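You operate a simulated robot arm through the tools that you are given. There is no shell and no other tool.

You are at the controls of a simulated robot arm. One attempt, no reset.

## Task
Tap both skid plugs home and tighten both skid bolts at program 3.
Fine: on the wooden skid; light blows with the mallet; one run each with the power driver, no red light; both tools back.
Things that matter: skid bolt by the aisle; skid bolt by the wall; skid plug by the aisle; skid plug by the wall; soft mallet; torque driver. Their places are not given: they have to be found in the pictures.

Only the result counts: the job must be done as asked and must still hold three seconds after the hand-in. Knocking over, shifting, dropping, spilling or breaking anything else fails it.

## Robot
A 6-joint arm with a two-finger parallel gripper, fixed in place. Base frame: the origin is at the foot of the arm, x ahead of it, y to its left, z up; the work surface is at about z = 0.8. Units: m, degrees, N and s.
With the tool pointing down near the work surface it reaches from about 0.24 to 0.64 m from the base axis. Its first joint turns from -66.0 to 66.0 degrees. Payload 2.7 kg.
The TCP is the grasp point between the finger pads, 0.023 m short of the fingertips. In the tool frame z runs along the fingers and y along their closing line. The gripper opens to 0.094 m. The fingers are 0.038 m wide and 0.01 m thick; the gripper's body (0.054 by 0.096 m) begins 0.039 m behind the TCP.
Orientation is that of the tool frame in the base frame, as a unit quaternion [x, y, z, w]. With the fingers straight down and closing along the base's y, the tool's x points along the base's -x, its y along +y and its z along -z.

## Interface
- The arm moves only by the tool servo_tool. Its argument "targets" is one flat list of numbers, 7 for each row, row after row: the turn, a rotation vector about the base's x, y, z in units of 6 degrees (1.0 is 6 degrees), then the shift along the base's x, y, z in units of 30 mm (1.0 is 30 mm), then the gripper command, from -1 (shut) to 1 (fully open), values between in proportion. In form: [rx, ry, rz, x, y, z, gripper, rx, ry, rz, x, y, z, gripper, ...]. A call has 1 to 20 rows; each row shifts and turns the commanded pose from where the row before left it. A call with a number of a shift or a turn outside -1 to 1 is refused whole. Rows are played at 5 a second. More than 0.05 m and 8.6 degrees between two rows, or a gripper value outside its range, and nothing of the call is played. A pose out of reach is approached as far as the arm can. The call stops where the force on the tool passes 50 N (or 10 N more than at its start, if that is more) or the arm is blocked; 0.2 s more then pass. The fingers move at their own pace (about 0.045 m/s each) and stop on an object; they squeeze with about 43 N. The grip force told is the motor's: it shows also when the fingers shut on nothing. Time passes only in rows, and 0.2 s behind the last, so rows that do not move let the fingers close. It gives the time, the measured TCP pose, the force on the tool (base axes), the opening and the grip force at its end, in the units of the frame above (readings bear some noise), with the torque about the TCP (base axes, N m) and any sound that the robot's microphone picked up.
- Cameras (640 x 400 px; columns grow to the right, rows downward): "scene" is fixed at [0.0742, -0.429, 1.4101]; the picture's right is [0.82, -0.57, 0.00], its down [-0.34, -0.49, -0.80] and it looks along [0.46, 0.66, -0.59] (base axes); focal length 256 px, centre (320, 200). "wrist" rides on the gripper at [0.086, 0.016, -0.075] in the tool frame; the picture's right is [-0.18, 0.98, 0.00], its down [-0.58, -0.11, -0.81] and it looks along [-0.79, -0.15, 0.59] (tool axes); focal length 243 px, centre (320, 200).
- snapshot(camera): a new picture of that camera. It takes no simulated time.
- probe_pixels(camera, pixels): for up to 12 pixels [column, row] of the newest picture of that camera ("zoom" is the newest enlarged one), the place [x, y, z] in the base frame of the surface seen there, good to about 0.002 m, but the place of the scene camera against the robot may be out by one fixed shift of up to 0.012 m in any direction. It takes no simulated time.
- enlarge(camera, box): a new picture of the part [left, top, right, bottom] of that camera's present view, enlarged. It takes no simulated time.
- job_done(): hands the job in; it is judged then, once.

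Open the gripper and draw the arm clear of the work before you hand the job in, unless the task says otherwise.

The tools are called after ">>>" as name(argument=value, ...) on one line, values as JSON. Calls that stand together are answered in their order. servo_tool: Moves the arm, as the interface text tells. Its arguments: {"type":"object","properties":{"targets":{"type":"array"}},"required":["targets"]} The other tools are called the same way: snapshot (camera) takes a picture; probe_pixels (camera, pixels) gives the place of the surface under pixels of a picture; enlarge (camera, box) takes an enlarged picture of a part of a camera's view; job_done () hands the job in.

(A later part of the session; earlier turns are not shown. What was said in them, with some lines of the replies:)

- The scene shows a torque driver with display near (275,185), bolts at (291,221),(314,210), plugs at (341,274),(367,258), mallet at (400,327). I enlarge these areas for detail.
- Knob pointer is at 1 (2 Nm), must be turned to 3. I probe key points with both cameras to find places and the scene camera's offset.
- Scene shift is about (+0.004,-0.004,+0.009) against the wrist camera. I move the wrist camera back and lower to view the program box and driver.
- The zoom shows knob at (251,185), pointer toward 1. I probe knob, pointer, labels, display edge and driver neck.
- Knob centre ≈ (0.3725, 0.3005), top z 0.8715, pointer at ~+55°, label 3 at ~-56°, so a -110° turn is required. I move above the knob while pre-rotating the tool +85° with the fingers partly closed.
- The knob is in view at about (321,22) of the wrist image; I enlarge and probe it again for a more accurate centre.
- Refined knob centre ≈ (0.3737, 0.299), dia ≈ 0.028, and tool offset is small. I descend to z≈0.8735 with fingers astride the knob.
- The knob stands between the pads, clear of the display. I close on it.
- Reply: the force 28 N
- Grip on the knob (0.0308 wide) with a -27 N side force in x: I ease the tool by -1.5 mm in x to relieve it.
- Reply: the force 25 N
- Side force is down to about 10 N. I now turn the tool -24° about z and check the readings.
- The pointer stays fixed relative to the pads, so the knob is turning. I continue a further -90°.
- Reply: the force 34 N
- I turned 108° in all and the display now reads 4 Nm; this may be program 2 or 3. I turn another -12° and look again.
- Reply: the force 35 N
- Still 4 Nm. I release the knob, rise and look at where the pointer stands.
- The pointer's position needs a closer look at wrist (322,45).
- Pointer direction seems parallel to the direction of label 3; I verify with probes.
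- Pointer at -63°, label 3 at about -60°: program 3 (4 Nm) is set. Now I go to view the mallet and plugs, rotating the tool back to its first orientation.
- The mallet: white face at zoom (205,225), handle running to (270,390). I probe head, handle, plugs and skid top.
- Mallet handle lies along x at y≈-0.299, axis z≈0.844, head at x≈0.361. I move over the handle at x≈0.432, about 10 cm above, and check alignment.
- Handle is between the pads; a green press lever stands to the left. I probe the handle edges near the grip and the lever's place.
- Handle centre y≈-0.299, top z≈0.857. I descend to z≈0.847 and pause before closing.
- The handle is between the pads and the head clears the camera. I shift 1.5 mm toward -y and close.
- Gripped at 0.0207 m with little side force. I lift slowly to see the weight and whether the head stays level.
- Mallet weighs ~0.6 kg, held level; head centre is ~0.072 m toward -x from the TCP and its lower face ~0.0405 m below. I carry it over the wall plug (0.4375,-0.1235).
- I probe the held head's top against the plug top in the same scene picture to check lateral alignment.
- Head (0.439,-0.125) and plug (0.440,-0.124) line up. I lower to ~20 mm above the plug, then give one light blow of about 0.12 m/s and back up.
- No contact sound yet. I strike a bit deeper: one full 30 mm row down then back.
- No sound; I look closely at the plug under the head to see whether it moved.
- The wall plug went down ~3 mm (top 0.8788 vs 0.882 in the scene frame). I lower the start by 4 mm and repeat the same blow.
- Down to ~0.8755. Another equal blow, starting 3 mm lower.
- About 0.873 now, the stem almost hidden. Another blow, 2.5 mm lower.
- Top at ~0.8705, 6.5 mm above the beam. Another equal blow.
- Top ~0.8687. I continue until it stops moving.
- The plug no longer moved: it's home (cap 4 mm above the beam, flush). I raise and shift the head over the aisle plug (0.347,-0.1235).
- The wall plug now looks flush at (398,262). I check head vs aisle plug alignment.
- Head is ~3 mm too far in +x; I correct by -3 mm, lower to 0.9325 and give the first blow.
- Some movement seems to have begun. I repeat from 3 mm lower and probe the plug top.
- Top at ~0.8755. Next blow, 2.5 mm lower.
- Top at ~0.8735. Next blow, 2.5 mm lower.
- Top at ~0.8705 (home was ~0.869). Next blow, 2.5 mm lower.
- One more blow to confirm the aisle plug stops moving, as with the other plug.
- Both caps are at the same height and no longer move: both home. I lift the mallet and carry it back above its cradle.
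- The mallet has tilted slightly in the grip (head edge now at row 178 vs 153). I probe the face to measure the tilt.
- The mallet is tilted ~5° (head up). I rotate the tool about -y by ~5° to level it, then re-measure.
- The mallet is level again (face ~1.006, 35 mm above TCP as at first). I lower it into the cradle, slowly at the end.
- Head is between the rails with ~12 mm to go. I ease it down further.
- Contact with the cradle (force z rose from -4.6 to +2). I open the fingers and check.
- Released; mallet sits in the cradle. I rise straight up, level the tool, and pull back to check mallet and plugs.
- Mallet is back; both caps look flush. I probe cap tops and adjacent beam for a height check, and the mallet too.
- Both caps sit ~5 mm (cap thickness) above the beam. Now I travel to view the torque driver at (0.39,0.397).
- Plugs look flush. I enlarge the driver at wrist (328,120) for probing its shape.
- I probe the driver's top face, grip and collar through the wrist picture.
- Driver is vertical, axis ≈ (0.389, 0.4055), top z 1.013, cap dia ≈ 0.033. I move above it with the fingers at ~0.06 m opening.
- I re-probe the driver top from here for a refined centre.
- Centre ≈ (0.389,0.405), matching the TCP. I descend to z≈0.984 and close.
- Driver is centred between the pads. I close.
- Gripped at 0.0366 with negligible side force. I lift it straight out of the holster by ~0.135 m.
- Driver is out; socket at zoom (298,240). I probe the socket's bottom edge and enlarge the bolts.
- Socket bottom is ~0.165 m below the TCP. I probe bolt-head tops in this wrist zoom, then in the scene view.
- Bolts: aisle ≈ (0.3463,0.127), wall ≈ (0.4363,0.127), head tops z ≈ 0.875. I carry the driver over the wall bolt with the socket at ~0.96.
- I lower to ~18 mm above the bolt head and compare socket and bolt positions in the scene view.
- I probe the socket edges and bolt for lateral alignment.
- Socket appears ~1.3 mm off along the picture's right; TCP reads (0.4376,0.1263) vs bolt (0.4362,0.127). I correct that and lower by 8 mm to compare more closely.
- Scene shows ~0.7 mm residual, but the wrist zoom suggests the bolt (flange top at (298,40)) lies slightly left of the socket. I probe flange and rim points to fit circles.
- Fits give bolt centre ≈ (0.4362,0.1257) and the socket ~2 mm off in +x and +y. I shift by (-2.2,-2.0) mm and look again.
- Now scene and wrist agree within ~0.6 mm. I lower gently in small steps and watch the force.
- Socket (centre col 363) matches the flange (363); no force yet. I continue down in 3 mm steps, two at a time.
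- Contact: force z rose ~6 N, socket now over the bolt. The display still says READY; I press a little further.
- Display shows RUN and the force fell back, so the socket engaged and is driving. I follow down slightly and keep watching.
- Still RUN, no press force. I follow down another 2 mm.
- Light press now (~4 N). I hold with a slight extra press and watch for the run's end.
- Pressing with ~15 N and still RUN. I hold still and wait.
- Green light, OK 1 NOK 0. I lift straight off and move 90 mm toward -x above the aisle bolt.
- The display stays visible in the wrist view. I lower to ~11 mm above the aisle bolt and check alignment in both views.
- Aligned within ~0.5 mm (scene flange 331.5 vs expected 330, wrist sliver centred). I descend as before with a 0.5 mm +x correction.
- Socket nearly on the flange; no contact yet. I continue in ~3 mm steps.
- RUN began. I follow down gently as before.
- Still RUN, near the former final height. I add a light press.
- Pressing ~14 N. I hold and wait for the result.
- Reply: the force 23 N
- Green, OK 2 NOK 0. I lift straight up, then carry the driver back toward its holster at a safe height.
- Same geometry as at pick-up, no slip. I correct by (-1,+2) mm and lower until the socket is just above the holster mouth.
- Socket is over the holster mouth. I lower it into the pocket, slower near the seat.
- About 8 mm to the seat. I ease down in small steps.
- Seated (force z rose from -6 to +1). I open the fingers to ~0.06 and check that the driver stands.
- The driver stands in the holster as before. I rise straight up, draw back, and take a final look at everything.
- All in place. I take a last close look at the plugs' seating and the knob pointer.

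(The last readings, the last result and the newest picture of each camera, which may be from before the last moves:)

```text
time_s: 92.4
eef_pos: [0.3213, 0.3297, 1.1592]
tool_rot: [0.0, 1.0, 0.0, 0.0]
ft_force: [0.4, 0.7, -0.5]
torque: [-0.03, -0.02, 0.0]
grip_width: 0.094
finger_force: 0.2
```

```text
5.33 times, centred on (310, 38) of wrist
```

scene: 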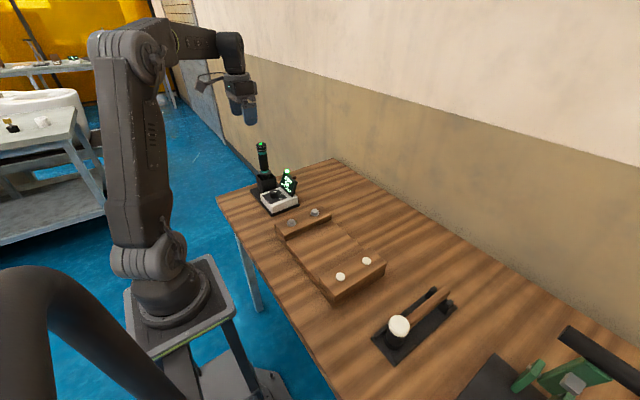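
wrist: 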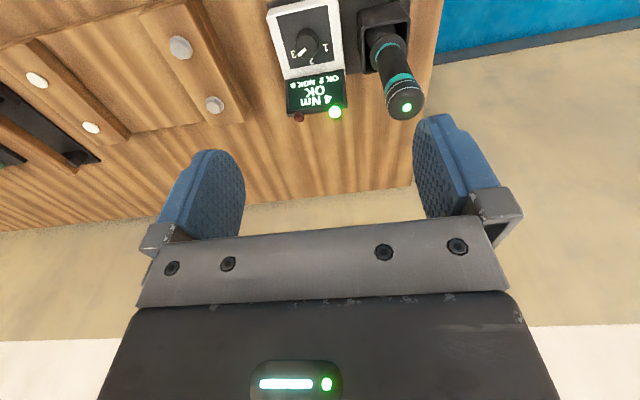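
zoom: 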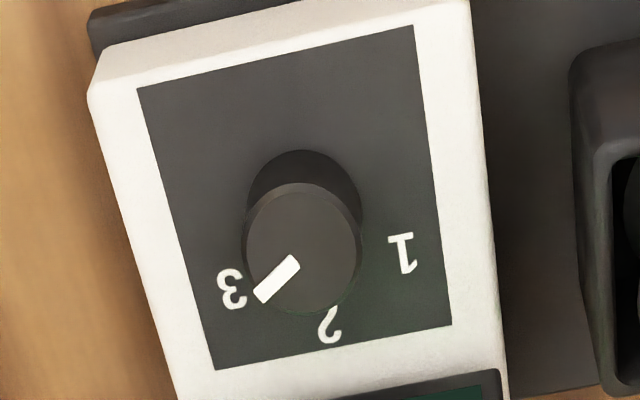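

Pointer is at 3. Wall plug reads perhaps 1 mm higher than the aisle plug; I average more probes on caps and beam to be sure both are home.

>>> enlarge(camera="scene", box=[330, 248, 380, 283])

>>> probe_pixels(camera="zoom", pixels=[[135, 310], [155, 310], [175, 310], [135, 330], [155, 330], [175, 345], [80, 310], [100, 270], [155, 265], [220, 300], [225, 360], [150, 390]])

>>> probe_pixels(camera="zoom", pixels=[[430, 135], [450, 135], [470, 135], [430, 155], [450, 155], [470, 160], [380, 135], [400, 95], [450, 90], [520, 125], [520, 185], [450, 205]])

>>> probe_pixels(camera="zoom", pixels=[[440, 120], [460, 125], [480, 145], [425, 145], [440, 165], [460, 170], [140, 300], [160, 300], [185, 325], [125, 320], [145, 345], [165, 350]])

```text
11.43 times, centred on (355, 266) of scene
```

zoom: 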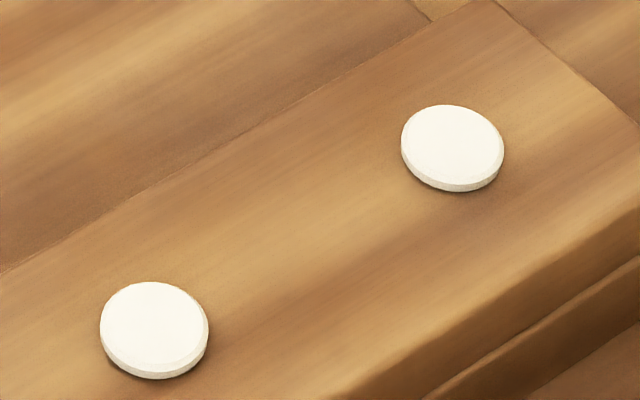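

```text
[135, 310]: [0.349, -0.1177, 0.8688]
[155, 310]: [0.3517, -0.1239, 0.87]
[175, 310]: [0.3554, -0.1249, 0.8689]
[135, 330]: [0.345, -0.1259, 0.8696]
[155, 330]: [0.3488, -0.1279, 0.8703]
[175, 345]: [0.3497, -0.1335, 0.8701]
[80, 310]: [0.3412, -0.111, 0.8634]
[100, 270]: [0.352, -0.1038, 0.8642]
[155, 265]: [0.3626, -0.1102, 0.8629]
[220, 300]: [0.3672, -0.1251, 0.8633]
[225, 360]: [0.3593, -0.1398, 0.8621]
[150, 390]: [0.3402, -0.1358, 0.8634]
```

```text
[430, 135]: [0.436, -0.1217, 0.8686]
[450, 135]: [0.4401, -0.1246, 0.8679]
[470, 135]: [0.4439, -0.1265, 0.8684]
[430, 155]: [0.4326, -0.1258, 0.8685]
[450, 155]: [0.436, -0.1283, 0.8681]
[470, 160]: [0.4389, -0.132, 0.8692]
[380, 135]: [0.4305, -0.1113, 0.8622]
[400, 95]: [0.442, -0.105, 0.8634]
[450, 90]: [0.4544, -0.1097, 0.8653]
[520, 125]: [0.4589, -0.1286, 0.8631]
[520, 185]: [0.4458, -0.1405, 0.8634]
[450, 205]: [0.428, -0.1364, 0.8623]
```

```text
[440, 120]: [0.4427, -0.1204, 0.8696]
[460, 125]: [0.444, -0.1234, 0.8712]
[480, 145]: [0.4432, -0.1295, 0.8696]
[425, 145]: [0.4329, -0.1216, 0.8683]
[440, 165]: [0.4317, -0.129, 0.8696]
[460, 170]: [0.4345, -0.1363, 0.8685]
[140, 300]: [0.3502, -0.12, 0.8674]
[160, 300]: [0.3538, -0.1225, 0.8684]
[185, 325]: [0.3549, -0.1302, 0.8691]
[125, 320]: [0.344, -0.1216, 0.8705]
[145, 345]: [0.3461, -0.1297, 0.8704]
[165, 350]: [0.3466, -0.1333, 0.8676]
```

Both caps average the same height (0.869, ~5.5 mm cap on the beam), so both are home; the display reads OK 2 / NOK 0, both tools are back and the gripper is open and clear. I hand the job in.

>>> job_done()

```text
The job is handed in.
```

I tapped both skid plugs home, tightened both skid bolts at program 3, put both tools back, and handed the job in. I have not seen the verdict.

- **Plugs:** Each plug went down with light mallet blows (about 0.15 m/s) until another blow moved it no further. Both caps ended at the same height, about 5.5 mm above the wooden beam, so I judged both home.
- **Bolts:** I turned the driver's knob from program 1 to program 3, which shows 4 Nm. Each bolt took one run. The display ended at OK 2, NOK 0, with the green light on and no red light.
- **Tools:** The mallet is back in its cradle and the driver is back in its holster. The mallet tilted about 5° in the grip during the blows, and I levelled it before setting it down.

The gripper is open and the arm is drawn clear of the work. The last pictures showed nothing else moved or knocked over.
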